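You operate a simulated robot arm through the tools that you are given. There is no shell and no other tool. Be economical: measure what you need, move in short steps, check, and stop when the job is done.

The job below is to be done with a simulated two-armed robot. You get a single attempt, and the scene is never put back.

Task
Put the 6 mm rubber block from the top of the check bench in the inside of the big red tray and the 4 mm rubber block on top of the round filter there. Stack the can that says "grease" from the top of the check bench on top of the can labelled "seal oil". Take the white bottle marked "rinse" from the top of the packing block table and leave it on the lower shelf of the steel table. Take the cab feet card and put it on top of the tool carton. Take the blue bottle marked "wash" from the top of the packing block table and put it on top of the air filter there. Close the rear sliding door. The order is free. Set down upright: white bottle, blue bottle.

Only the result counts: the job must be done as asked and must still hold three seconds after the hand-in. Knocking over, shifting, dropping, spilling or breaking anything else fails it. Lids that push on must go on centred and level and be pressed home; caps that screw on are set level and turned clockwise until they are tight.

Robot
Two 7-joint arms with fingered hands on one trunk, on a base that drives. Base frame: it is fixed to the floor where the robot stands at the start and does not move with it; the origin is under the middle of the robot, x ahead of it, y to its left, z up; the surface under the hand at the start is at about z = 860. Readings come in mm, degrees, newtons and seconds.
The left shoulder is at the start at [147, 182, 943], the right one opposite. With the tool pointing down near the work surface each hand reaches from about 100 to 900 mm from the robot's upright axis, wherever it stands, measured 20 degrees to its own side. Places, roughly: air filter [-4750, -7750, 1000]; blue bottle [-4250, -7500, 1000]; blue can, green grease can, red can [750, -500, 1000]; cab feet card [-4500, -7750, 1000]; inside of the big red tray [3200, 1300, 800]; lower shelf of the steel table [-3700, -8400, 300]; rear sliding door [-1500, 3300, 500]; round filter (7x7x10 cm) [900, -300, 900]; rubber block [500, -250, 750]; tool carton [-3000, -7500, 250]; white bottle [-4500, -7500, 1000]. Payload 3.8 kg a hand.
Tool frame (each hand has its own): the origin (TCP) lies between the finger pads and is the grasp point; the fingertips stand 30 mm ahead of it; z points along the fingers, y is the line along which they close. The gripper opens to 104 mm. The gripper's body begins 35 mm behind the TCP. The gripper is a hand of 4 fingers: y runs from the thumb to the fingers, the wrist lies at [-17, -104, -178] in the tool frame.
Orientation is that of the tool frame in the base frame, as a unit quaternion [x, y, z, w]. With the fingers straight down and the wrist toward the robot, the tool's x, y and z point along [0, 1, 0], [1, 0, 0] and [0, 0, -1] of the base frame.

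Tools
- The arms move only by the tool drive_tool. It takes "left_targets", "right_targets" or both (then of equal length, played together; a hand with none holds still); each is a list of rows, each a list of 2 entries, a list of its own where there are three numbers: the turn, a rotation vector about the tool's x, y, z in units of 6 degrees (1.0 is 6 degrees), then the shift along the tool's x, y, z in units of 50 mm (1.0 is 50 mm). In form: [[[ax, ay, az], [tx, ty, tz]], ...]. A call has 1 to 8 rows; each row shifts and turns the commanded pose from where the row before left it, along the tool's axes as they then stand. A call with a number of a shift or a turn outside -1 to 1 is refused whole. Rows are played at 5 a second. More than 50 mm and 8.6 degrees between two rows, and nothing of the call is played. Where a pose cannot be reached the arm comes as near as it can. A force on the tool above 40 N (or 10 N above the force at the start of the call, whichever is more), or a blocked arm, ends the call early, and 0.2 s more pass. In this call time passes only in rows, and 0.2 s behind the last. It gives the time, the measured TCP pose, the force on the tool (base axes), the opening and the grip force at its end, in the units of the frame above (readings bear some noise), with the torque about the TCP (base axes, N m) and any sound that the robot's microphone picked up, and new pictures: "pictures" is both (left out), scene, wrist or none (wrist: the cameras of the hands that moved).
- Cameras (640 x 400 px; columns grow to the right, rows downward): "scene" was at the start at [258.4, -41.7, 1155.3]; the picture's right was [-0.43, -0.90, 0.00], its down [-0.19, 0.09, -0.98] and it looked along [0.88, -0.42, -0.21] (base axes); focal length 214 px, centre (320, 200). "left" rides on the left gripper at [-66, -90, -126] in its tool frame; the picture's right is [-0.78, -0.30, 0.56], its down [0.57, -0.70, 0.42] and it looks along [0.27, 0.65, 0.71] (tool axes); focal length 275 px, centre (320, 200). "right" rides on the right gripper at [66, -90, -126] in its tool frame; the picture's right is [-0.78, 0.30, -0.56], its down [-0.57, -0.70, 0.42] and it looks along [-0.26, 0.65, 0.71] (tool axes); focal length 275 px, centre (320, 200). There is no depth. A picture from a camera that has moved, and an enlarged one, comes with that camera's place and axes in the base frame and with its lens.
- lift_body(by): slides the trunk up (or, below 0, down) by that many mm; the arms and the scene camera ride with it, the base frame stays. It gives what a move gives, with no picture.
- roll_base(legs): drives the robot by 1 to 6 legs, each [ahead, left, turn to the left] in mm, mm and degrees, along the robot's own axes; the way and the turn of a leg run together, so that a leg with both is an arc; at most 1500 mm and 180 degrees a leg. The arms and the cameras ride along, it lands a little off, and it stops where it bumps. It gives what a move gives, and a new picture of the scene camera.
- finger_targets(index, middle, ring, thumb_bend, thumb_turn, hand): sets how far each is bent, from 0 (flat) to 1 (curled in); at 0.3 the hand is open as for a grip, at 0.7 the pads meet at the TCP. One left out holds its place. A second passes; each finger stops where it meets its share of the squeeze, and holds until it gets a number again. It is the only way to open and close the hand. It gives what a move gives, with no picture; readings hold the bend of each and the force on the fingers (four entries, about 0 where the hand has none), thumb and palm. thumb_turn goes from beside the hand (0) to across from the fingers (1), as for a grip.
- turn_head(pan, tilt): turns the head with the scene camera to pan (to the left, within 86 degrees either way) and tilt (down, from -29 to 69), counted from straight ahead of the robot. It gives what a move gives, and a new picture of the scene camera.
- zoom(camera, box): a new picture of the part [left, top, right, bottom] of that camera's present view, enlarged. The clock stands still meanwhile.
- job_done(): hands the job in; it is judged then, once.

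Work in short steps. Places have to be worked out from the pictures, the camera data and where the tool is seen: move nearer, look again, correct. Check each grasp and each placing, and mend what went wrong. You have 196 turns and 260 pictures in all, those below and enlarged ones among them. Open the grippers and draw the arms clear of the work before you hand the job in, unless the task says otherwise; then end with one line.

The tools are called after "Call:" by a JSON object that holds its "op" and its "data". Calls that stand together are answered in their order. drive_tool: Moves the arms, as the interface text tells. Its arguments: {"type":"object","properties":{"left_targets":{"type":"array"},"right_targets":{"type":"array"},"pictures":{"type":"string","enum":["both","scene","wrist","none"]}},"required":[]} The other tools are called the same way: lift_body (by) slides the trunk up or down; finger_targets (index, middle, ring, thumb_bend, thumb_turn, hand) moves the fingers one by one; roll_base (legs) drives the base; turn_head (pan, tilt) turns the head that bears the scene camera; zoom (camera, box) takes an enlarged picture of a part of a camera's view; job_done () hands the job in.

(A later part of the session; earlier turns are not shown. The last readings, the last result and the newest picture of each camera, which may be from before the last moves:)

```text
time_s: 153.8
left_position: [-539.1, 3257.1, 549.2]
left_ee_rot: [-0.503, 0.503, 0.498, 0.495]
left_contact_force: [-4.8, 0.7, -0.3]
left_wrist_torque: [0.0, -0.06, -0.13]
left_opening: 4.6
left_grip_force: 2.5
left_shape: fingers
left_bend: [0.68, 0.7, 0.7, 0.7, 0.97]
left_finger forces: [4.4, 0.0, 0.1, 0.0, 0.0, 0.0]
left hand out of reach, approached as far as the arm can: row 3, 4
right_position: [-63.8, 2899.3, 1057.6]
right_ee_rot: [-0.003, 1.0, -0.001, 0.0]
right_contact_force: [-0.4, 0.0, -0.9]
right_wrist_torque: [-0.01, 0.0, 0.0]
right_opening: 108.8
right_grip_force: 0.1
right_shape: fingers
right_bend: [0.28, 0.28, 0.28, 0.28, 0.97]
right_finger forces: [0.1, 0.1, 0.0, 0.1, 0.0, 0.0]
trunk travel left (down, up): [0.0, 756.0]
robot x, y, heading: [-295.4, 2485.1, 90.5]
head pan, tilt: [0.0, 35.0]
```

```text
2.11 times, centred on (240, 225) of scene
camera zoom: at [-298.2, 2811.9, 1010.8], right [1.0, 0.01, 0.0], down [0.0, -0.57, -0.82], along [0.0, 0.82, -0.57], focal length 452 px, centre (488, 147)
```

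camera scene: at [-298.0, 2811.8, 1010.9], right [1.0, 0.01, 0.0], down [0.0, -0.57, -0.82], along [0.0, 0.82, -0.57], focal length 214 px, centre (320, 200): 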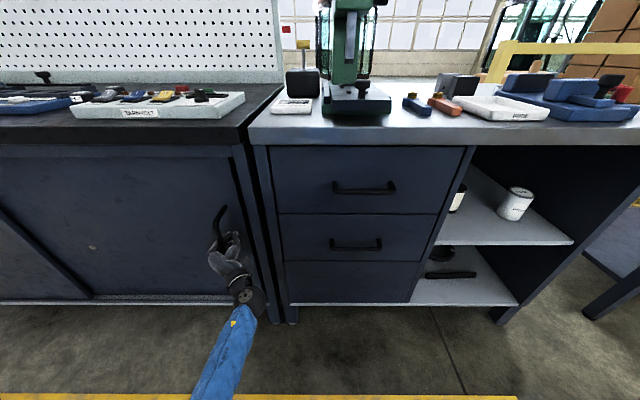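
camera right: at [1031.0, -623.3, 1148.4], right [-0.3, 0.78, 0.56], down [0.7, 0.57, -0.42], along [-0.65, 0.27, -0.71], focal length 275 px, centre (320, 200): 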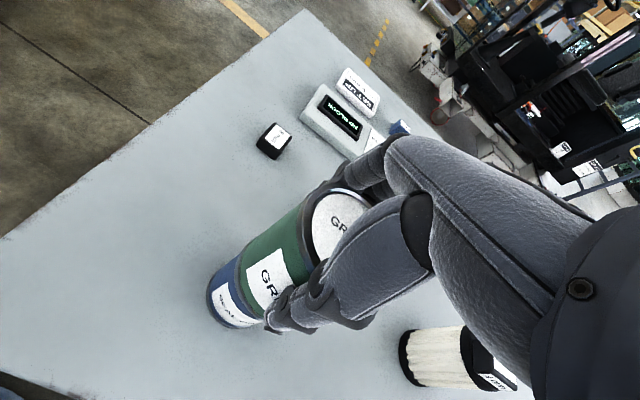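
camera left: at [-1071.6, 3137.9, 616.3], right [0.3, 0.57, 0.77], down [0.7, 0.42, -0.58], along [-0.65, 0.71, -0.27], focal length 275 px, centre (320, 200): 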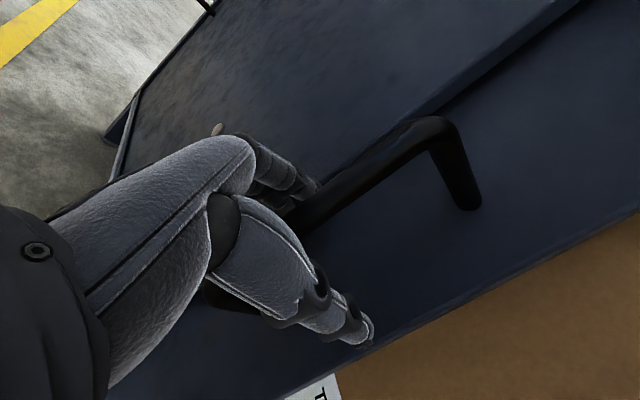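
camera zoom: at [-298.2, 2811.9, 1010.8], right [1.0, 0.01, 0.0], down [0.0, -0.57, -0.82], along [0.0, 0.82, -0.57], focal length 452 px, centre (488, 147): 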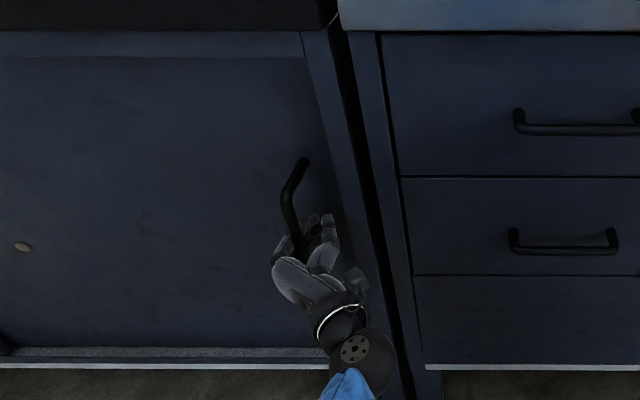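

Contact only 5 N, so I push with the base a little more.

Call:
{"op": "roll_base", "data": {"legs": [[0, -40, -0.5]]}}

Call:
{"op": "zoom", "data": {"camera": "scene", "box": [160, 130, 320, 230]}}

```text
time_s: 154.7
left_position: [-538.3, 3256.1, 549.2]
left_ee_rot: [0.511, -0.495, -0.508, -0.485]
left_contact_force: [-10.8, 4.2, 0.6]
left_wrist_torque: [-0.07, -0.1, -0.3]
left_opening: 7.8
left_grip_force: 4.6
left_shape: fingers
left_bend: [0.65, 0.7, 0.7, 0.7, 0.97]
left_finger forces: [9.8, 0.0, 0.0, 0.0, 0.0, 0.0]
right_position: [-44.4, 2900.1, 1056.1]
right_ee_rot: [-0.003, 1.0, 0.0, 0.0]
right_contact_force: [0.9, -0.7, 0.2]
right_wrist_torque: [0.03, 0.01, 0.0]
right_opening: 109.2
right_grip_force: 0.0
right_shape: fingers
right_bend: [0.28, 0.28, 0.28, 0.28, 0.97]
right_finger forces: [0.1, 0.0, 0.0, 0.0, 0.0, 0.0]
trunk travel left (down, up): [0.0, 756.0]
robot x, y, heading: [-278.4, 2485.2, 90.1]
head pan, tilt: [0.0, 35.0]
stopped in leg 1: the force on the tool passed its limit at 54 N (the readings are from after the stop); the commanded pose is now the measured one
camera scene: at [-279.9, 2812.3, 1010.8], right [1.0, 0.0, 0.0], down [0.0, -0.57, -0.82], along [0.0, 0.82, -0.57], focal length 214 px, centre (320, 200)
```

scene: 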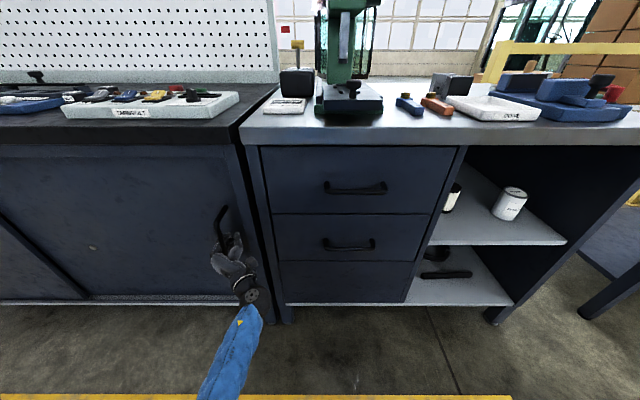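

```text
4.00 times, centred on (240, 180) of scene
camera zoom: at [-279.9, 2812.3, 1010.8], right [1.0, 0.0, 0.0], down [0.0, -0.57, -0.82], along [0.0, 0.82, -0.57], focal length 858 px, centre (640, 280)
```

zoom: 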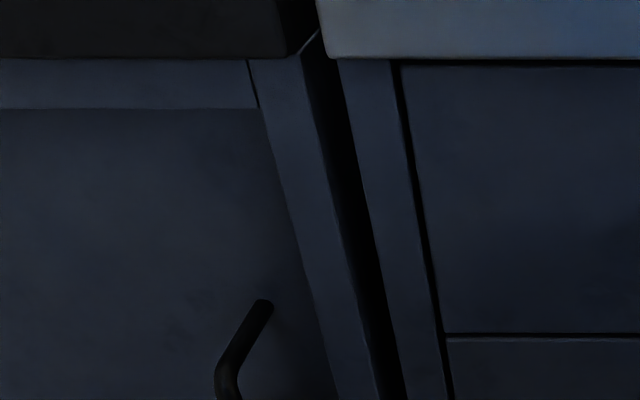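

The door hit its stop (54 N) with no gap at the jamb. I open the hand and back the base straight away.

Call:
{"op": "finger_targets", "data": {"hand": "left", "index": 0.35, "middle": 0.35, "ring": 0.35, "thumb_bend": 0.35}}

Call:
{"op": "zoom", "data": {"camera": "left", "box": [100, 50, 600, 390]}}

```text
time_s: 155.7
left_position: [-538.5, 3255.8, 549.7]
left_ee_rot: [0.511, -0.494, -0.508, -0.486]
left_contact_force: [-19.0, -1.8, 3.1]
left_wrist_torque: [0.06, -0.19, 0.36]
left_opening: 66.6
left_grip_force: 10.1
left_shape: fingers
left_bend: [0.35, 0.35, 0.35, 0.5, 0.97]
left_finger forces: [0.0, 0.0, 0.1, 0.1, 19.8, 0.0]
right_position: [-44.9, 2899.3, 1057.3]
right_ee_rot: [-0.003, 1.0, 0.0, 0.001]
right_contact_force: [-0.6, 0.2, -0.3]
right_wrist_torque: [0.0, -0.02, -0.02]
right_opening: 108.8
right_grip_force: 0.0
right_shape: fingers
right_bend: [0.28, 0.28, 0.28, 0.28, 0.97]
right_finger forces: [0.0, 0.1, 0.0, 0.0, 0.0, 0.1]
trunk travel left (down, up): [0.0, 756.0]
robot x, y, heading: [-275.0, 2488.3, 90.2]
head pan, tilt: [0.0, 35.0]
```

```text
1.18 times, centred on (350, 220) of left
camera zoom: at [-443.4, 3134.1, 616.2], right [0.28, 0.58, 0.77], down [0.68, 0.45, -0.58], along [-0.68, 0.68, -0.27], focal length 324 px, centre (285, 176)
```

zoom: 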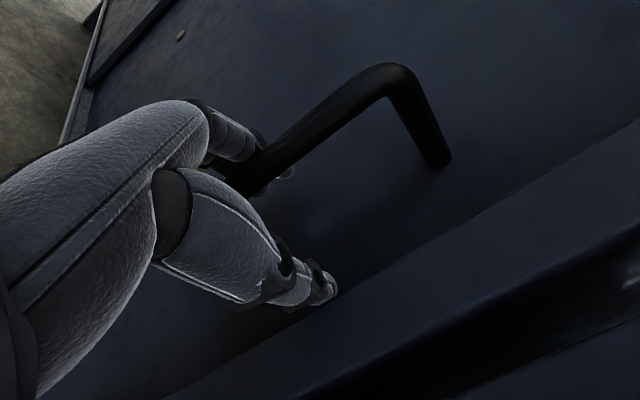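

The thumb presses on the jamb; I relax it to 0.5 and withdraw straight back with the arm.

Call:
{"op": "finger_targets", "data": {"hand": "left", "thumb_bend": 0.51}}

Call:
{"op": "drive_tool", "data": {"left_targets": [[[0, 0, 0], [0, 0, -0.3]], [[0, 0, 0], [0, 0, -0.6]], [[0, 0, 0], [0, 0, -0.9]], [[0, 0, 0], [0, 0, -0.9]]], "pictures": "both"}}

```text
time_s: 156.7
left_position: [-535.1, 3257.8, 548.3]
left_ee_rot: [0.51, -0.496, -0.506, -0.487]
left_contact_force: [-5.7, -3.3, -0.6]
left_wrist_torque: [0.02, -0.05, 0.0]
left_opening: 63.2
left_grip_force: 3.2
left_shape: fingers
left_bend: [0.35, 0.35, 0.35, 0.56, 0.98]
left_finger forces: [0.0, 0.1, 0.1, 0.0, 6.1, 0.0]
right_position: [-44.4, 2898.9, 1056.2]
right_ee_rot: [-0.002, 1.0, 0.0, 0.0]
right_contact_force: [0.5, -0.1, -0.2]
right_wrist_torque: [-0.01, -0.01, -0.02]
right_opening: 108.8
right_grip_force: 0.1
right_shape: fingers
right_bend: [0.28, 0.28, 0.28, 0.28, 0.97]
right_finger forces: [0.0, 0.1, 0.0, 0.1, 0.0, 0.1]
trunk travel left (down, up): [0.0, 756.0]
robot x, y, heading: [-270.9, 2486.7, 90.1]
head pan, tilt: [0.0, 35.0]
```

```text
time_s: 157.7
left_position: [-532.5, 3122.0, 550.6]
left_ee_rot: [0.51, -0.497, -0.506, -0.487]
left_contact_force: [-0.1, -1.0, 0.8]
left_wrist_torque: [-0.02, -0.01, -0.01]
left_opening: 71.4
left_grip_force: 0.1
left_shape: fingers
left_bend: [0.35, 0.35, 0.35, 0.51, 0.97]
left_finger forces: [0.0, 0.0, 0.1, 0.0, 0.1, 0.0]
right_position: [-44.2, 2900.6, 1057.9]
right_ee_rot: [-0.002, 1.0, -0.001, -0.001]
right_contact_force: [-0.1, 0.0, 1.1]
right_wrist_torque: [0.04, 0.0, 0.0]
right_opening: 109.0
right_grip_force: 0.1
right_shape: fingers
right_bend: [0.28, 0.28, 0.28, 0.28, 0.97]
right_finger forces: [0.0, 0.1, 0.0, 0.0, 0.1, 0.0]
trunk travel left (down, up): [0.0, 756.0]
robot x, y, heading: [-278.0, 2484.3, 90.1]
head pan, tilt: [0.0, 35.0]
camera scene: at [-279.0, 2811.9, 1010.9], right [1.0, 0.0, 0.0], down [0.0, -0.57, -0.82], along [0.0, 0.82, -0.57], focal length 214 px, centre (320, 200)
camera left: at [-437.9, 2999.2, 616.9], right [0.28, 0.58, 0.77], down [0.68, 0.44, -0.58], along [-0.67, 0.69, -0.27], focal length 275 px, centre (320, 200)
```

scene: 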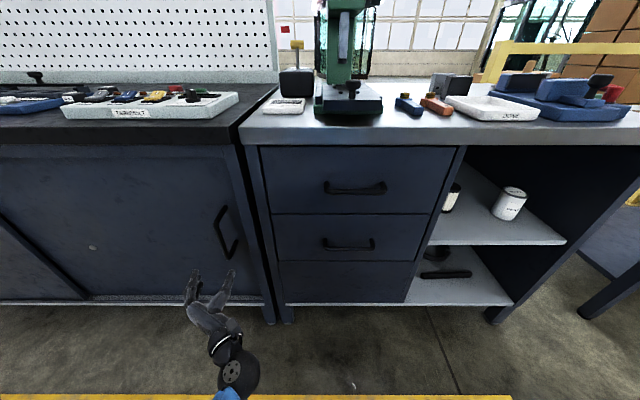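
left: 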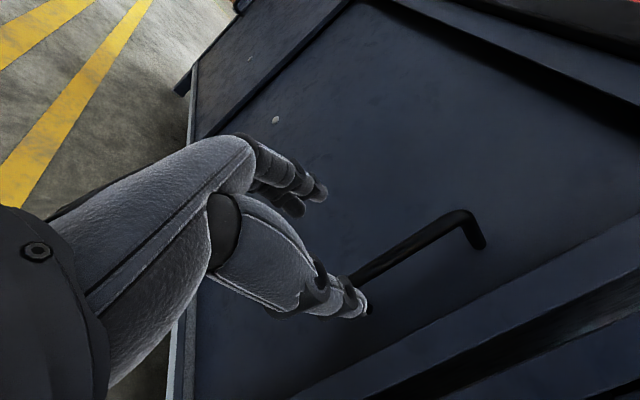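

The door is shut and the hand is clear. I back away, restore the trunk height and look around for the route to the packing area (-4500,-7500).

Call:
{"op": "roll_base", "data": {"legs": [[-700, 0, 0], [0, 0, 135]]}}

Call:
{"op": "lift_body", "data": {"by": 100}}

Call:
{"op": "turn_head", "data": {"pan": 0, "tilt": 5}}

```text
time_s: 167.1
left_position: [-556.8, 1159.7, 549.1]
left_ee_rot: [0.656, 0.274, -0.647, 0.275]
left_contact_force: [0.1, 0.6, 0.3]
left_wrist_torque: [-0.03, -0.02, 0.0]
left_opening: 71.4
left_grip_force: 0.1
left_shape: fingers
left_bend: [0.35, 0.35, 0.35, 0.51, 0.97]
left_finger forces: [0.0, 0.0, 0.0, 0.1, 0.0, 0.0]
right_position: [-734.5, 1664.5, 1057.6]
right_ee_rot: [0.92, -0.391, 0.0, 0.0]
right_contact_force: [0.6, -0.5, 1.0]
right_wrist_torque: [-0.01, 0.0, 0.0]
right_opening: 109.0
right_grip_force: 0.0
right_shape: fingers
right_bend: [0.28, 0.28, 0.28, 0.28, 0.97]
right_finger forces: [0.0, 0.0, 0.0, 0.0, 0.1, 0.0]
trunk travel left (down, up): [0.0, 756.0]
robot x, y, heading: [-275.7, 1785.8, -135.9]
head pan, tilt: [0.0, 35.0]
camera scene: at [-511.2, 1554.3, 1010.9], right [-0.69, 0.72, 0.0], down [0.41, 0.4, -0.82], along [-0.59, -0.57, -0.57], focal length 214 px, centre (320, 200)
```

scene: 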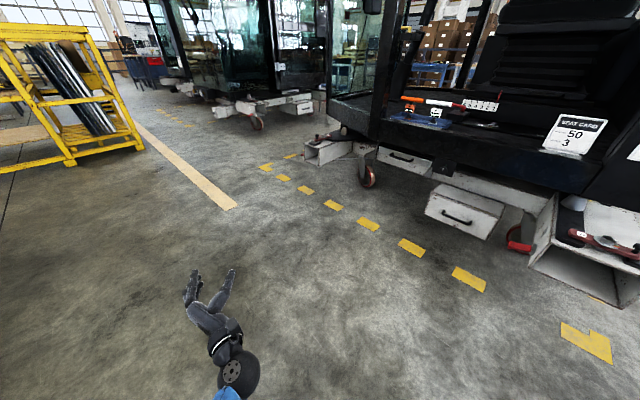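

```text
time_s: 168.4
left_position: [-558.0, 1158.6, 649.4]
left_ee_rot: [0.657, 0.275, -0.646, 0.275]
left_contact_force: [0.3, -0.5, 0.1]
left_wrist_torque: [0.0, 0.0, -0.01]
left_opening: 71.6
left_grip_force: 0.1
left_shape: fingers
left_bend: [0.35, 0.35, 0.35, 0.51, 0.97]
left_finger forces: [0.0, 0.0, 0.0, 0.0, 0.0, 0.1]
right_position: [-735.7, 1662.9, 1155.9]
right_ee_rot: [0.92, -0.391, 0.0, 0.0]
right_contact_force: [0.6, 0.4, 0.3]
right_wrist_torque: [0.04, -0.02, 0.04]
right_opening: 108.8
right_grip_force: 0.1
right_shape: fingers
right_bend: [0.28, 0.28, 0.28, 0.28, 0.97]
right_finger forces: [0.0, 0.0, 0.0, 0.0, 0.1, 0.0]
trunk travel left (down, up): [-100.0, 656.0]
robot x, y, heading: [-275.5, 1783.6, -136.0]
head pan, tilt: [0.0, 35.0]
```

```text
time_s: 169.3
left_position: [-556.5, 1159.4, 650.4]
left_ee_rot: [0.656, 0.274, -0.648, 0.274]
left_contact_force: [0.5, -0.8, -0.2]
left_wrist_torque: [-0.01, 0.01, -0.01]
left_opening: 71.3
left_grip_force: 0.0
left_shape: fingers
left_bend: [0.35, 0.35, 0.35, 0.51, 0.97]
left_finger forces: [0.0, 0.1, 0.0, 0.0, 0.0, 0.0]
right_position: [-735.1, 1665.6, 1158.5]
right_ee_rot: [0.92, -0.391, 0.0, 0.0]
right_contact_force: [0.3, -0.4, -0.4]
right_wrist_torque: [-0.01, 0.01, -0.02]
right_opening: 109.0
right_grip_force: 0.0
right_shape: fingers
right_bend: [0.28, 0.28, 0.28, 0.28, 0.97]
right_finger forces: [0.0, 0.0, 0.1, 0.1, 0.0, 0.1]
trunk travel left (down, up): [-100.0, 656.0]
robot x, y, heading: [-275.1, 1782.7, -136.1]
head pan, tilt: [0.0, 5.0]
camera scene: at [-468.1, 1595.8, 1166.5], right [-0.69, 0.72, 0.0], down [0.06, 0.06, -1.0], along [-0.72, -0.69, -0.09], focal length 214 px, centre (320, 200)
```

scene: 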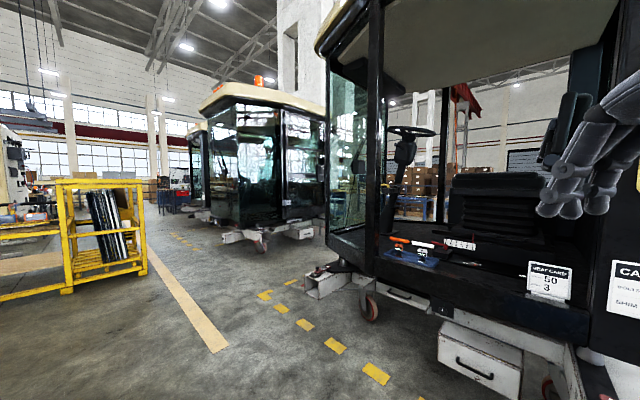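

The aisle at x≈-1380 between cabs (x<-1950) and the yellow rack (x>-811) runs to -y. I drive down it.

Call:
{"op": "roll_base", "data": {"legs": [[0, 0, 46.1], [0, -1090, 0], [1500, 0, 0], [1500, 0, 0]]}}

```text
time_s: 176.6
left_position: [-1061.9, 1107.7, 649.5]
left_ee_rot: [0.523, 0.482, -0.513, 0.48]
left_contact_force: [0.0, 0.9, -0.1]
left_wrist_torque: [-0.01, -0.02, 0.02]
left_opening: 71.7
left_grip_force: 0.0
left_shape: fingers
left_bend: [0.35, 0.35, 0.35, 0.51, 0.97]
left_finger forces: [0.0, 0.0, 0.0, 0.0, 0.1, 0.0]
right_position: [-1524.8, 1379.8, 1158.2]
right_ee_rot: [0.999, -0.05, 0.0, 0.0]
right_contact_force: [0.2, 0.1, -0.1]
right_wrist_torque: [0.0, 0.04, 0.01]
right_opening: 108.8
right_grip_force: 0.1
right_shape: fingers
right_bend: [0.28, 0.28, 0.28, 0.28, 0.97]
right_finger forces: [0.1, 0.0, 0.0, 0.0, 0.0, 0.0]
trunk travel left (down, up): [-100.0, 656.0]
robot x, y, heading: [-1247.9, 1764.8, -95.8]
head pan, tilt: [0.0, 5.0]
stopped in leg 2: the robot was blocked; the commanded pose is now the measured one
camera scene: at [-1276.8, 1499.2, 1166.6], right [-0.99, 0.1, 0.0], down [0.01, 0.09, -1.0], along [-0.1, -0.99, -0.09], focal length 214 px, centre (320, 200)
```

scene: 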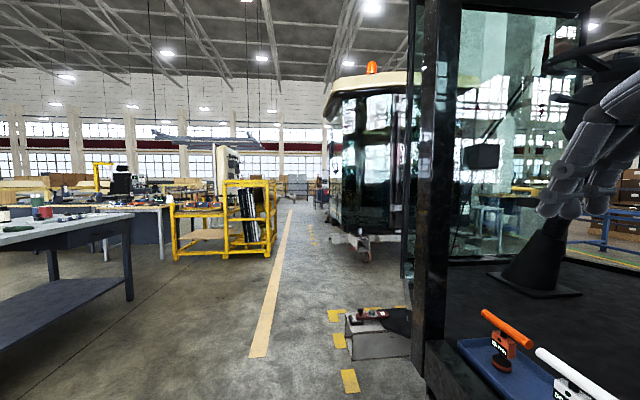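

Blocked by the first cab's overhang (x≈-1620). I'll straighten, shift left, and take a line between cab and rack.

Call:
{"op": "roll_base", "data": {"legs": [[0, 80, 5.8], [1500, 0, 0]]}}

```text
time_s: 181.2
left_position: [-910.7, 433.0, 650.3]
left_ee_rot: [0.495, 0.511, -0.489, 0.505]
left_contact_force: [-0.1, -0.3, 0.6]
left_wrist_torque: [0.0, -0.01, 0.0]
left_opening: 71.7
left_grip_force: 0.0
left_shape: fingers
left_bend: [0.35, 0.35, 0.35, 0.51, 0.97]
left_finger forces: [0.0, 0.1, 0.1, 0.0, 0.0, 0.1]
right_position: [-1394.0, 661.6, 1166.2]
right_ee_rot: [1.0, 0.001, -0.007, 0.014]
right_contact_force: [0.3, -1.6, 0.6]
right_wrist_torque: [-0.02, -0.01, 0.03]
right_opening: 109.0
right_grip_force: 0.0
right_shape: fingers
right_bend: [0.28, 0.28, 0.28, 0.28, 0.97]
right_finger forces: [0.1, 0.1, 0.0, 0.0, 0.0, 0.0]
trunk travel left (down, up): [-100.0, 656.0]
robot x, y, heading: [-1167.7, 1066.6, -90.1]
head pan, tilt: [0.0, 5.0]
stopped in leg 2: the robot was blocked; the commanded pose is now the measured one
camera scene: at [-1162.3, 802.0, 1167.7], right [-1.0, 0.0, 0.0], down [0.0, 0.08, -1.0], along [0.0, -1.0, -0.08], focal length 214 px, centre (320, 200)
```

scene: 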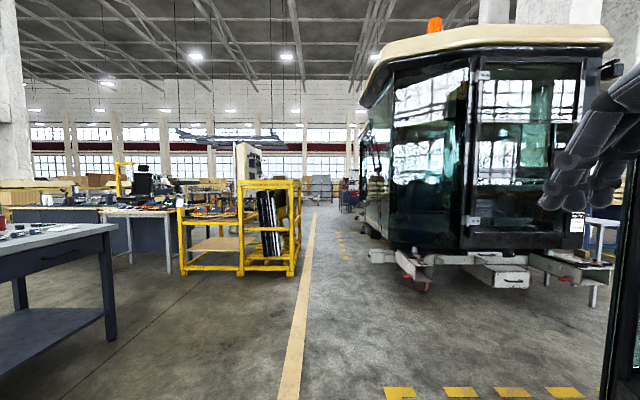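

Blocked again. I look down to see what the base is touching.

Call:
{"op": "turn_head", "data": {"pan": -60, "tilt": 50}}

Call:
{"op": "turn_head", "data": {"pan": 0, "tilt": 60}}

```text
time_s: 182.5
left_position: [-908.7, 433.4, 652.2]
left_ee_rot: [0.495, 0.509, -0.49, 0.506]
left_contact_force: [-0.1, 0.5, 0.6]
left_wrist_torque: [-0.01, 0.03, 0.0]
left_opening: 71.7
left_grip_force: 0.1
left_shape: fingers
left_bend: [0.35, 0.35, 0.35, 0.51, 0.97]
left_finger forces: [0.0, 0.0, 0.1, 0.1, 0.0, 0.1]
right_position: [-1393.5, 662.1, 1166.2]
right_ee_rot: [1.0, 0.003, -0.005, 0.012]
right_contact_force: [-0.7, 0.6, -0.8]
right_wrist_torque: [0.01, 0.02, -0.01]
right_opening: 109.2
right_grip_force: 0.1
right_shape: fingers
right_bend: [0.28, 0.28, 0.28, 0.28, 0.97]
right_finger forces: [0.1, 0.0, 0.0, 0.1, 0.0, 0.0]
trunk travel left (down, up): [-100.0, 656.0]
robot x, y, heading: [-1168.5, 1066.0, -89.7]
head pan, tilt: [-60.0, 50.0]
camera scene: at [-1228.5, 856.0, 1098.2], right [-0.5, 0.86, 0.0], down [0.66, 0.38, -0.65], along [-0.56, -0.33, -0.76], focal length 214 px, centre (320, 200)
```

scene: 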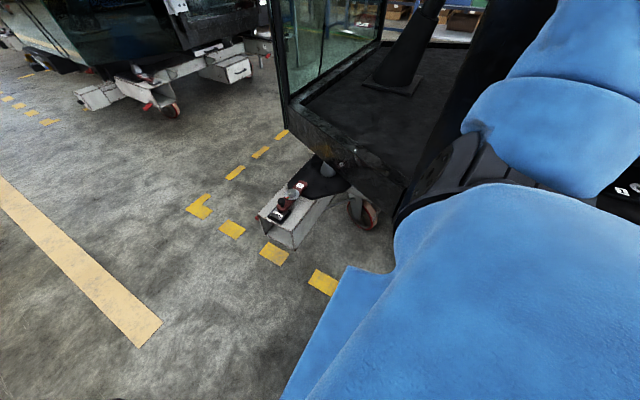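

```text
time_s: 183.8
left_position: [-908.6, 433.8, 651.8]
left_ee_rot: [0.494, 0.51, -0.489, 0.506]
left_contact_force: [-0.2, 0.1, -0.4]
left_wrist_torque: [-0.03, 0.0, -0.04]
left_opening: 71.5
left_grip_force: 0.0
left_shape: fingers
left_bend: [0.35, 0.35, 0.35, 0.51, 0.97]
left_finger forces: [0.0, 0.0, 0.1, 0.0, 0.0, 0.0]
right_position: [-1392.7, 662.7, 1165.3]
right_ee_rot: [1.0, 0.001, -0.004, 0.013]
right_contact_force: [0.3, -0.8, -0.2]
right_wrist_torque: [-0.01, -0.05, 0.0]
right_opening: 108.8
right_grip_force: 0.2
right_shape: fingers
right_bend: [0.28, 0.28, 0.28, 0.28, 0.97]
right_finger forces: [0.0, 0.1, 0.0, 0.0, 0.1, 0.0]
trunk travel left (down, up): [-100.0, 656.0]
robot x, y, heading: [-1164.6, 1063.1, -90.1]
head pan, tilt: [0.0, 60.0]
camera scene: at [-1161.7, 827.9, 1085.5], right [-1.0, 0.0, 0.0], down [0.0, 0.86, -0.5], along [0.0, -0.5, -0.86], focal length 214 px, centre (320, 200)
```

scene: 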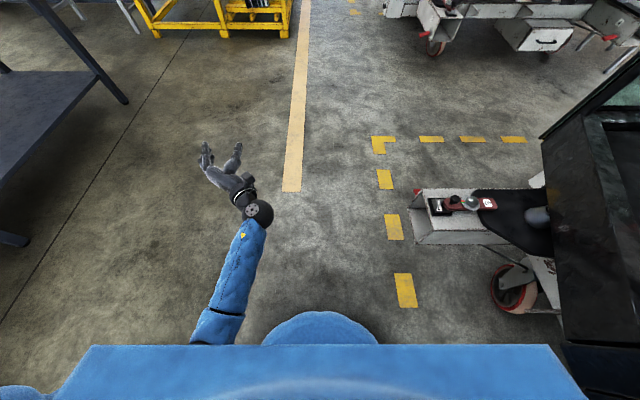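

The right elbow sticks out and touches the cab. I shift the base left and stretch the right arm forward to tuck the elbow in.

Call:
{"op": "roll_base", "data": {"legs": [[-40, 120, 0]]}}

Call:
{"op": "drive_tool", "data": {"right_targets": [[[0, 0, 0], [0.1, 0.8, 0.5]], [[0, 0, 0], [0.1, 0.8, 0.5]], [[0, 0, 0], [0.1, 0.8, 0.5]], [[0, 0, 0], [0.1, 0.8, 0.5]], [[0, 0, 0], [0.1, 0.8, 0.5]], [[0, 0, 0], [0.1, 0.8, 0.5]], [[0, 0, 0], [0.1, 0.8, 0.5]], [[0, 0, 0], [0.1, 0.8, 0.5]]], "pictures": "none"}}

Call:
{"op": "turn_head", "data": {"pan": -60, "tilt": 45}}

```text
time_s: 185.1
left_position: [-790.5, 471.4, 648.0]
left_ee_rot: [0.496, 0.511, -0.487, 0.506]
left_contact_force: [-0.5, -0.2, -0.1]
left_wrist_torque: [-0.02, -0.05, 0.03]
left_opening: 71.8
left_grip_force: 0.2
left_shape: fingers
left_bend: [0.35, 0.35, 0.35, 0.51, 0.97]
left_finger forces: [0.1, 0.1, 0.0, 0.1, 0.1, 0.0]
right_position: [-1275.9, 698.2, 1163.4]
right_ee_rot: [1.0, 0.002, -0.002, 0.009]
right_contact_force: [0.8, 0.1, -0.2]
right_wrist_torque: [-0.03, 0.03, -0.01]
right_opening: 109.0
right_grip_force: 0.1
right_shape: fingers
right_bend: [0.28, 0.28, 0.28, 0.28, 0.97]
right_finger forces: [0.1, 0.0, 0.1, 0.0, 0.1, 0.0]
trunk travel left (down, up): [-100.0, 656.0]
robot x, y, heading: [-1043.3, 1105.3, -90.0]
head pan, tilt: [0.0, 60.0]
camera scene: at [-1044.8, 863.2, 1084.2], right [-1.0, 0.0, 0.0], down [0.0, 0.87, -0.5], along [0.0, -0.5, -0.87], focal length 214 px, centre (320, 200)
```

scene: 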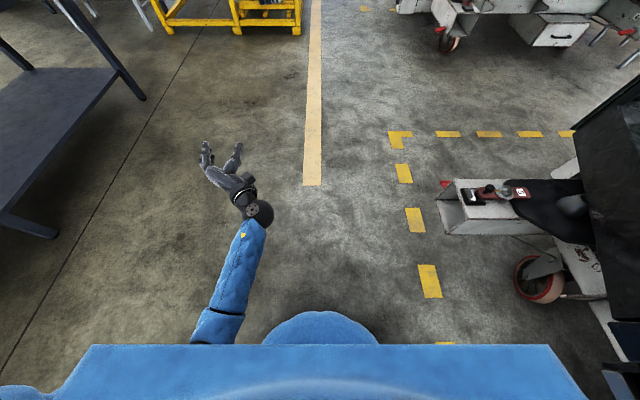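

```text
time_s: 186.9
left_position: [-791.5, 469.2, 647.0]
left_ee_rot: [0.497, 0.511, -0.486, 0.506]
left_contact_force: [0.7, 0.1, -0.4]
left_wrist_torque: [-0.03, 0.0, -0.01]
left_opening: 71.5
left_grip_force: 0.0
left_shape: fingers
left_bend: [0.35, 0.35, 0.35, 0.51, 0.97]
left_finger forces: [0.1, 0.0, 0.0, 0.0, 0.1, 0.0]
right_position: [-1244.6, 372.3, 967.1]
right_ee_rot: [1.0, 0.0, -0.002, 0.009]
right_contact_force: [0.2, -1.0, -0.1]
right_wrist_torque: [0.02, 0.0, -0.02]
right_opening: 108.8
right_grip_force: 0.0
right_shape: fingers
right_bend: [0.28, 0.28, 0.28, 0.28, 0.97]
right_finger forces: [0.0, 0.0, 0.0, 0.0, 0.0, 0.1]
right hand out of reach, approached as far as the arm can: row 8
trunk travel left (down, up): [-100.0, 656.0]
robot x, y, heading: [-1044.4, 1108.5, -90.0]
head pan, tilt: [0.0, 60.0]
```

```text
time_s: 188.2
left_position: [-789.7, 470.8, 648.7]
left_ee_rot: [0.497, 0.51, -0.487, 0.506]
left_contact_force: [-0.1, 0.1, -0.8]
left_wrist_torque: [-0.02, -0.02, -0.01]
left_opening: 71.5
left_grip_force: 0.0
left_shape: fingers
left_bend: [0.35, 0.35, 0.35, 0.51, 0.97]
left_finger forces: [0.0, 0.0, 0.0, 0.0, 0.1, 0.0]
right_position: [-1242.3, 372.4, 968.3]
right_ee_rot: [1.0, 0.002, -0.002, 0.01]
right_contact_force: [0.5, 0.7, -0.4]
right_wrist_torque: [0.02, 0.0, -0.03]
right_opening: 108.9
right_grip_force: 0.1
right_shape: fingers
right_bend: [0.28, 0.28, 0.28, 0.28, 0.97]
right_finger forces: [0.1, 0.0, 0.0, 0.0, 0.0, 0.0]
trunk travel left (down, up): [-100.0, 656.0]
robot x, y, heading: [-1044.7, 1105.3, -89.9]
head pan, tilt: [-60.0, 45.0]
camera scene: at [-1115.8, 888.6, 1103.6], right [-0.5, 0.86, 0.0], down [0.61, 0.36, -0.71], along [-0.61, -0.36, -0.71], focal length 214 px, centre (320, 200)
```

scene: 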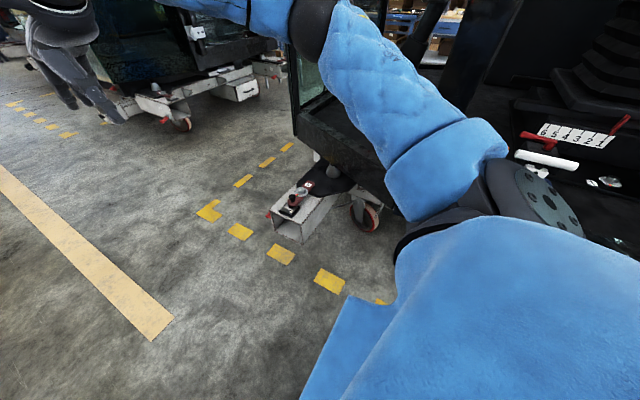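

Right arm now lies straight ahead. I drive down the aisle and line up at x≈-1255 before the rack.

Call:
{"op": "roll_base", "data": {"legs": [[1500, 0, 0], [700, -210, 0]]}}

Call:
{"op": "turn_head", "data": {"pan": 0, "tilt": 25}}

```text
time_s: 199.1
left_position: [-1026.3, -1715.6, 648.8]
left_ee_rot: [0.502, 0.505, -0.493, 0.5]
left_contact_force: [0.7, 0.0, -0.2]
left_wrist_torque: [-0.01, 0.0, -0.03]
left_opening: 71.3
left_grip_force: 0.1
left_shape: fingers
left_bend: [0.35, 0.35, 0.35, 0.51, 0.97]
left_finger forces: [0.0, 0.0, 0.0, 0.0, 0.1, 0.0]
right_position: [-1478.8, -1803.3, 968.2]
right_ee_rot: [1.0, -0.01, -0.002, 0.009]
right_contact_force: [-0.3, -0.9, 0.4]
right_wrist_torque: [0.02, 0.01, -0.03]
right_opening: 109.1
right_grip_force: 0.0
right_shape: fingers
right_bend: [0.28, 0.28, 0.28, 0.28, 0.97]
right_finger forces: [0.0, 0.0, 0.0, 0.1, 0.0, 0.0]
trunk travel left (down, up): [-100.0, 656.0]
robot x, y, heading: [-1265.5, -1077.8, -91.0]
head pan, tilt: [-60.0, 45.0]
camera scene: at [-1341.9, -1291.2, 1103.5], right [-0.48, 0.88, 0.0], down [0.62, 0.34, -0.71], along [-0.62, -0.34, -0.71], focal length 214 px, centre (320, 200)
```

scene: 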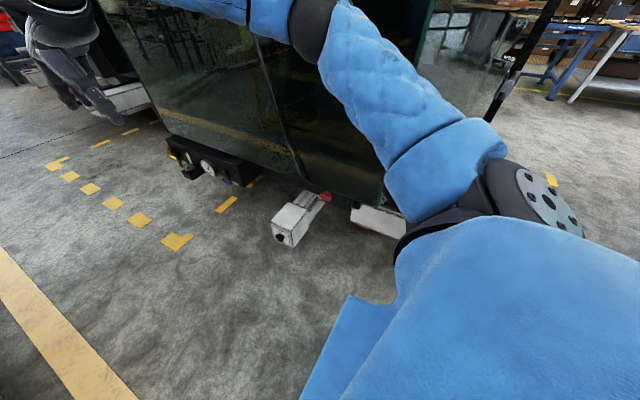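

```text
time_s: 200.4
left_position: [-1026.9, -1715.8, 649.5]
left_ee_rot: [0.503, 0.505, -0.492, 0.5]
left_contact_force: [0.3, -0.8, -0.2]
left_wrist_torque: [-0.01, -0.03, 0.0]
left_opening: 71.5
left_grip_force: 0.1
left_shape: fingers
left_bend: [0.35, 0.35, 0.35, 0.51, 0.97]
left_finger forces: [0.1, 0.0, 0.0, 0.0, 0.0, 0.1]
right_position: [-1479.7, -1803.3, 968.5]
right_ee_rot: [1.0, -0.009, -0.002, 0.01]
right_contact_force: [-0.2, 0.0, 0.6]
right_wrist_torque: [0.03, 0.0, -0.01]
right_opening: 109.1
right_grip_force: 0.0
right_shape: fingers
right_bend: [0.28, 0.28, 0.28, 0.28, 0.97]
right_finger forces: [0.0, 0.0, 0.0, 0.1, 0.0, 0.0]
trunk travel left (down, up): [-100.0, 656.0]
robot x, y, heading: [-1266.7, -1077.0, -90.9]
head pan, tilt: [0.0, 25.0]
camera scene: at [-1272.6, -1343.9, 1134.1], right [-1.0, 0.02, 0.0], down [0.01, 0.42, -0.91], along [-0.02, -0.91, -0.42], focal length 214 px, centre (320, 200)
```

scene: 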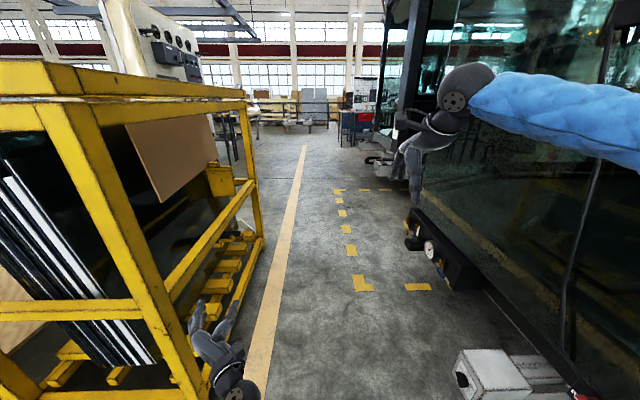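

The lane is clear on both sides by about 200 mm beyond the hands. I continue straight.

Call:
{"op": "roll_base", "data": {"legs": [[0, 0, 1], [1500, 0, 0], [800, 0, 0]]}}

```text
time_s: 212.0
left_position: [-1061.8, -4011.0, 649.0]
left_ee_rot: [0.504, 0.503, -0.495, 0.498]
left_contact_force: [0.5, -1.2, 0.1]
left_wrist_torque: [0.0, -0.02, 0.0]
left_opening: 71.4
left_grip_force: 0.2
left_shape: fingers
left_bend: [0.35, 0.35, 0.35, 0.51, 0.97]
left_finger forces: [0.1, 0.0, 0.1, 0.1, 0.1, 0.1]
right_position: [-1517.5, -4095.9, 968.5]
right_ee_rot: [1.0, -0.013, -0.002, 0.01]
right_contact_force: [0.1, -0.4, -0.7]
right_wrist_torque: [-0.02, 0.01, 0.05]
right_opening: 109.2
right_grip_force: 0.1
right_shape: fingers
right_bend: [0.28, 0.28, 0.28, 0.28, 0.97]
right_finger forces: [0.0, 0.1, 0.1, 0.0, 0.0, 0.0]
trunk travel left (down, up): [-100.0, 656.0]
robot x, y, heading: [-1300.5, -3369.7, -91.3]
head pan, tilt: [0.0, 25.0]
camera scene: at [-1306.6, -3637.5, 1134.1], right [-1.0, 0.03, 0.0], down [0.01, 0.42, -0.91], along [-0.02, -0.91, -0.42], focal length 214 px, centre (320, 200)
```

scene: 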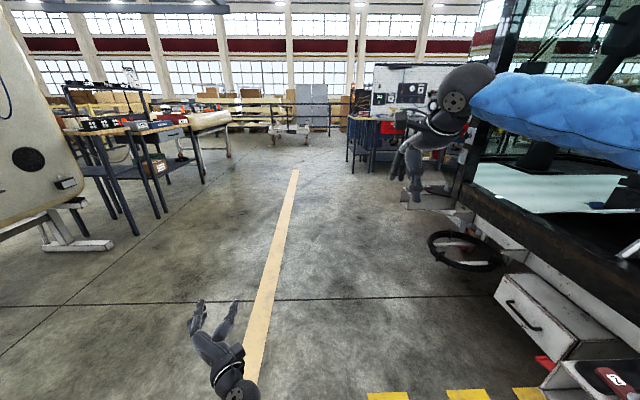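

Clear ahead. Continue to y≈-6400.

Call:
{"op": "roll_base", "data": {"legs": [[1500, 40, 1.3], [1500, 0, 0]]}}

Call:
{"op": "turn_head", "data": {"pan": -55, "tilt": 12}}

```text
refused: leg 1 is longer than a leg can be; nothing moved
```

```text
time_s: 213.3
left_position: [-1062.7, -4011.4, 649.9]
left_ee_rot: [0.503, 0.504, -0.493, 0.499]
left_contact_force: [0.1, -0.8, 0.5]
left_wrist_torque: [-0.01, 0.02, -0.04]
left_opening: 71.5
left_grip_force: 0.2
left_shape: fingers
left_bend: [0.35, 0.35, 0.35, 0.51, 0.97]
left_finger forces: [0.1, 0.0, 0.0, 0.0, 0.0, 0.1]
right_position: [-1517.6, -4095.4, 968.2]
right_ee_rot: [1.0, -0.013, -0.002, 0.01]
right_contact_force: [0.1, 0.2, 0.5]
right_wrist_torque: [0.04, -0.02, -0.02]
right_opening: 109.0
right_grip_force: 0.0
right_shape: fingers
right_bend: [0.28, 0.28, 0.28, 0.28, 0.97]
right_finger forces: [0.1, 0.0, 0.0, 0.0, 0.0, 0.1]
trunk travel left (down, up): [-100.0, 656.0]
robot x, y, heading: [-1301.7, -3369.7, -91.6]
head pan, tilt: [-55.0, 12.0]
camera scene: at [-1381.9, -3596.8, 1155.3], right [-0.55, 0.83, 0.0], down [0.17, 0.12, -0.98], along [-0.82, -0.54, -0.21], focal length 214 px, centre (320, 200)
```

scene: 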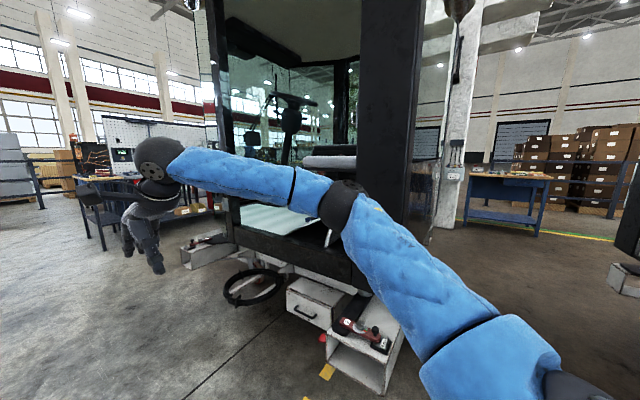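

Drive on in legal legs.

Call:
{"op": "roll_base", "data": {"legs": [[1400, 40, 1.6], [1500, 0, 0]]}}

```text
time_s: 227.4
left_position: [-1029.6, -6933.9, 648.2]
left_ee_rot: [0.498, 0.509, -0.488, 0.505]
left_contact_force: [0.6, 0.0, 0.6]
left_wrist_torque: [-0.01, 0.01, -0.01]
left_opening: 71.4
left_grip_force: 0.0
left_shape: fingers
left_bend: [0.35, 0.35, 0.35, 0.51, 0.97]
left_finger forces: [0.0, 0.1, 0.1, 0.0, 0.0, 0.0]
right_position: [-1480.6, -7027.7, 968.6]
right_ee_rot: [1.0, -0.002, -0.001, 0.01]
right_contact_force: [-0.2, 0.3, 0.2]
right_wrist_torque: [-0.02, 0.0, 0.0]
right_opening: 109.1
right_grip_force: 0.1
right_shape: fingers
right_bend: [0.28, 0.28, 0.28, 0.28, 0.97]
right_finger forces: [0.0, 0.1, 0.0, 0.1, 0.0, 0.0]
trunk travel left (down, up): [-100.0, 656.0]
robot x, y, heading: [-1281.7, -6295.4, -90.3]
head pan, tilt: [-55.0, 12.0]
camera scene: at [-1357.9, -6526.7, 1155.3], right [-0.57, 0.82, 0.0], down [0.17, 0.12, -0.98], along [-0.8, -0.56, -0.21], focal length 214 px, centre (320, 200)
```

scene: 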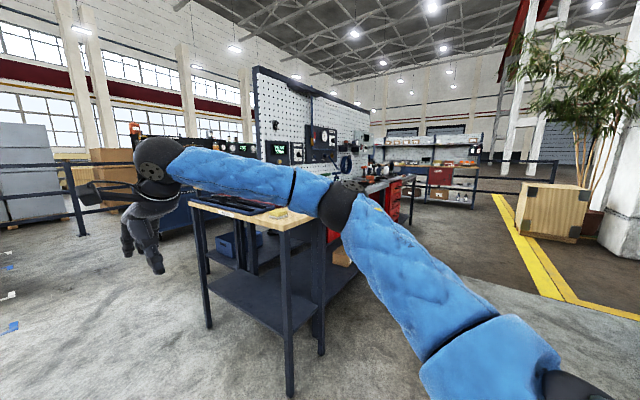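

I turn to face -x and drive along the packing area's front, looking left.

Call:
{"op": "roll_base", "data": {"legs": [[0, 0, -90], [1300, 0, 0]]}}

Call:
{"op": "turn_head", "data": {"pan": 45, "tilt": 12}}

```text
time_s: 237.8
left_position: [-3219.5, -6537.7, 649.1]
left_ee_rot: [0.713, 0.006, -0.701, 0.01]
left_contact_force: [0.2, 0.6, -0.4]
left_wrist_torque: [-0.01, -0.02, -0.01]
left_opening: 71.9
left_grip_force: 0.1
left_shape: fingers
left_bend: [0.35, 0.35, 0.35, 0.51, 0.97]
left_finger forces: [0.0, 0.0, 0.0, 0.1, 0.1, 0.0]
right_position: [-3311.9, -6085.6, 968.3]
right_ee_rot: [-0.704, 0.71, 0.008, -0.005]
right_contact_force: [0.3, -0.6, 0.0]
right_wrist_torque: [-0.01, 0.01, 0.01]
right_opening: 109.0
right_grip_force: 0.0
right_shape: fingers
right_bend: [0.28, 0.28, 0.28, 0.28, 0.97]
right_finger forces: [0.1, 0.1, 0.0, 0.1, 0.0, 0.0]
trunk travel left (down, up): [-100.0, 656.0]
robot x, y, heading: [-2583.5, -6294.8, 179.5]
head pan, tilt: [-55.0, 12.0]
camera scene: at [-2809.8, -6215.1, 1155.3], right [0.82, 0.57, 0.0], down [0.12, -0.17, -0.98], along [-0.55, 0.81, -0.21], focal length 214 px, centre (320, 200)
```

scene: 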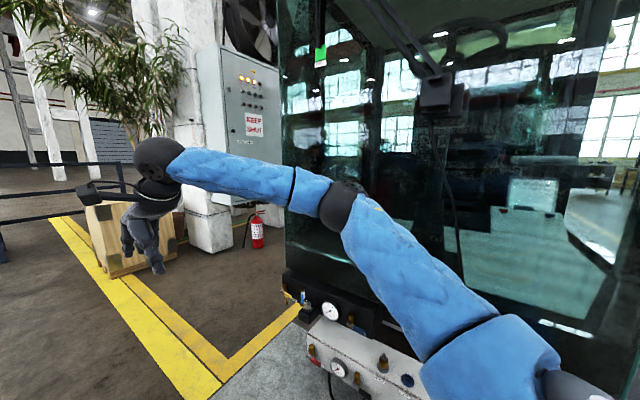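

```text
time_s: 239.5
left_position: [-3219.6, -6539.7, 649.4]
left_ee_rot: [0.712, 0.005, -0.702, 0.01]
left_contact_force: [0.0, 0.7, 0.4]
left_wrist_torque: [-0.01, -0.01, 0.03]
left_opening: 71.8
left_grip_force: 0.1
left_shape: fingers
left_bend: [0.35, 0.35, 0.35, 0.51, 0.97]
left_finger forces: [0.0, 0.0, 0.1, 0.0, 0.1, 0.1]
right_position: [-3312.1, -6086.8, 967.7]
right_ee_rot: [-0.704, 0.71, 0.009, -0.005]
right_contact_force: [0.0, 0.7, -0.3]
right_wrist_torque: [-0.01, -0.02, -0.02]
right_opening: 109.1
right_grip_force: 0.0
right_shape: fingers
right_bend: [0.28, 0.28, 0.28, 0.28, 0.97]
right_finger forces: [0.0, 0.1, 0.0, 0.0, 0.0, 0.1]
trunk travel left (down, up): [-100.0, 656.0]
robot x, y, heading: [-2583.8, -6291.3, 179.3]
head pan, tilt: [45.0, 12.0]
camera scene: at [-2823.5, -6357.2, 1155.3], right [-0.7, 0.71, 0.0], down [0.15, 0.15, -0.98], along [-0.7, -0.68, -0.21], focal length 214 px, centre (320, 200)
```

scene: 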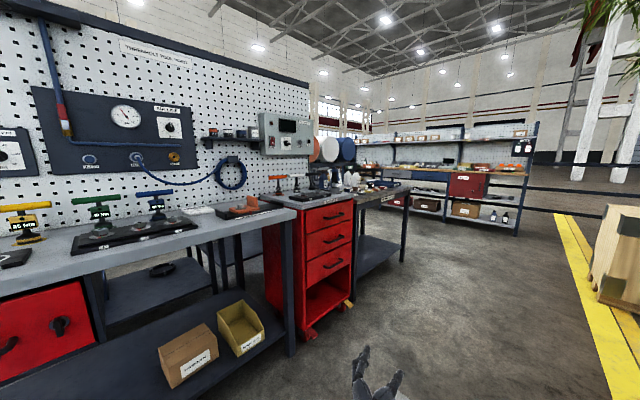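

The tool carton is on the lower shelf at left. I zoom on the far bench with bottles.

Call:
{"op": "zoom", "data": {"camera": "scene", "box": [240, 110, 540, 300]}}

Call:
{"op": "zoom", "data": {"camera": "scene", "box": [320, 150, 420, 215]}}

Call:
{"op": "zoom", "data": {"camera": "scene", "box": [140, 280, 300, 400]}}

```text
2.11 times, centred on (390, 205) of scene
camera zoom: at [-2823.5, -6357.2, 1155.3], right [-0.7, 0.71, 0.0], down [0.15, 0.15, -0.98], along [-0.7, -0.68, -0.21], focal length 452 px, centre (173, 190)
```

zoom: 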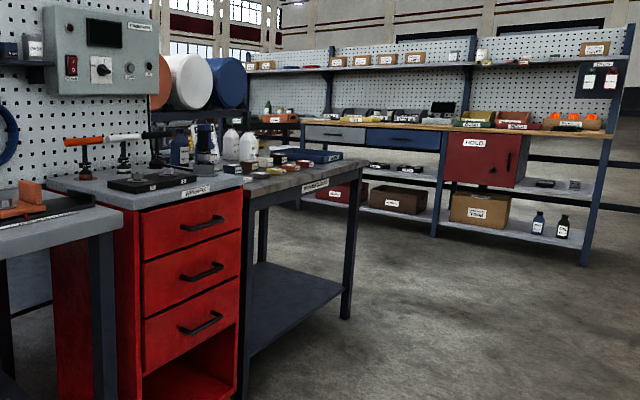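

```text
6.15 times, centred on (370, 182) of scene
camera zoom: at [-2823.5, -6357.2, 1155.3], right [-0.7, 0.71, 0.0], down [0.15, 0.15, -0.98], along [-0.7, -0.68, -0.21], focal length 1320 px, centre (12, 308)
```

zoom: 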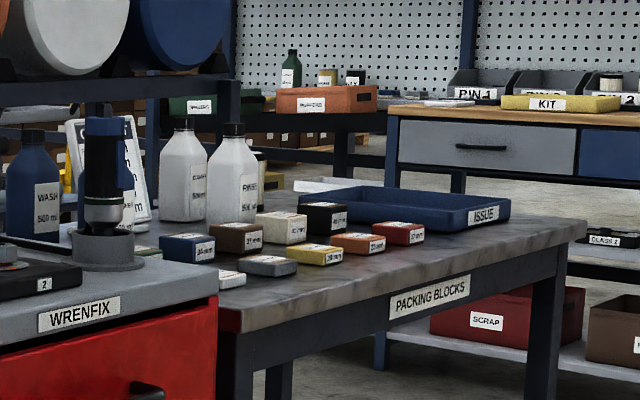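

```text
3.33 times, centred on (220, 340) of scene
camera zoom: at [-2823.5, -6357.2, 1155.3], right [-0.7, 0.71, 0.0], down [0.15, 0.15, -0.98], along [-0.7, -0.68, -0.21], focal length 715 px, centre (653, -267)
```

zoom: 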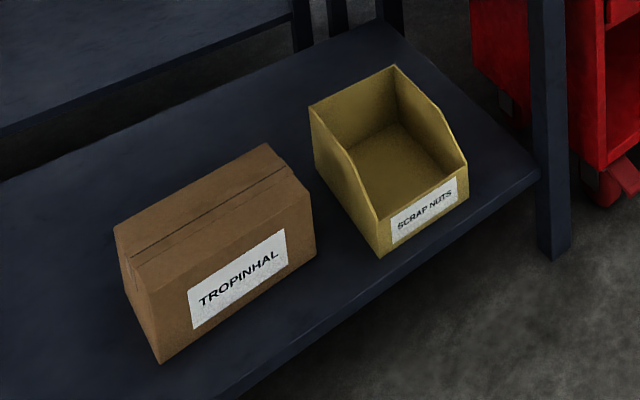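

Packing-blocks table: front edge y≈-7110, x≈-3905…-4816. I first rotate the left hand back to pointing down.

Call:
{"op": "drive_tool", "data": {"left_targets": [[[0.722, 0.722, 0.722], [-0.3, 0, 0]], [[0.722, 0.722, 0.722], [-0.3, 0, 0]], [[0.722, 0.722, 0.722], [-0.3, 0, 0]], [[0.722, 0.722, 0.722], [-0.3, 0, 0]], [[0.722, 0.722, 0.722], [0, 0, 0]], [[0.722, 0.722, 0.722], [0, 0, 0]], [[0.722, 0.722, 0.722], [0, 0, 0]], [[0.722, 0.722, 0.722], [0, 0, 0]]], "pictures": "none"}}

Call:
{"op": "drive_tool", "data": {"left_targets": [[[0.722, 0.722, 0.722], [0, 0, 0]], [[0.722, 0.722, 0.722], [0, 0, 0]], [[0.722, 0.722, 0.722], [0, 0, 0]], [[0.722, 0.722, 0.722], [0, 0, 0]], [[0.722, 0.722, 0.722], [0, 0, 0]], [[0.722, 0.722, 0.722], [0, 0, 0]], [[0.722, 0.722, 0.722], [0, 0, 0]], [[0.722, 0.722, 0.722], [0, 0, 0]]], "pictures": "none"}}

```text
time_s: 241.3
left_position: [-3227.0, -6531.3, 708.6]
left_ee_rot: [0.824, -0.402, -0.4, 0.003]
left_contact_force: [-0.8, 0.3, 0.5]
left_wrist_torque: [0.0, 0.03, -0.02]
left_opening: 71.9
left_grip_force: 0.0
left_shape: fingers
left_bend: [0.35, 0.35, 0.35, 0.51, 0.97]
left_finger forces: [0.0, 0.0, 0.0, 0.1, 0.0, 0.0]
right_position: [-3311.0, -6086.6, 969.0]
right_ee_rot: [-0.704, 0.71, 0.007, -0.006]
right_contact_force: [1.2, 0.6, -0.1]
right_wrist_torque: [0.04, -0.01, -0.03]
right_opening: 108.9
right_grip_force: 0.0
right_shape: fingers
right_bend: [0.28, 0.28, 0.28, 0.28, 0.97]
right_finger forces: [0.0, 0.0, 0.0, 0.1, 0.0, 0.0]
trunk travel left (down, up): [-100.0, 656.0]
robot x, y, heading: [-2578.3, -6292.7, 179.6]
head pan, tilt: [45.0, 12.0]
```

```text
time_s: 243.1
left_position: [-3226.7, -6532.0, 707.4]
left_ee_rot: [0.713, -0.701, 0.008, -0.003]
left_contact_force: [0.1, -0.6, -0.5]
left_wrist_torque: [0.0, 0.0, 0.01]
left_opening: 71.3
left_grip_force: 0.1
left_shape: fingers
left_bend: [0.35, 0.35, 0.35, 0.51, 0.97]
left_finger forces: [0.1, 0.1, 0.0, 0.1, 0.0, 0.0]
right_position: [-3310.7, -6086.8, 969.1]
right_ee_rot: [-0.704, 0.71, 0.008, -0.006]
right_contact_force: [-0.2, 0.4, 0.1]
right_wrist_torque: [-0.03, 0.01, -0.01]
right_opening: 109.1
right_grip_force: 0.1
right_shape: fingers
right_bend: [0.28, 0.28, 0.28, 0.28, 0.97]
right_finger forces: [0.0, 0.0, 0.1, 0.1, 0.0, 0.1]
trunk travel left (down, up): [-100.0, 656.0]
robot x, y, heading: [-2581.9, -6292.9, 179.4]
head pan, tilt: [45.0, 12.0]
```

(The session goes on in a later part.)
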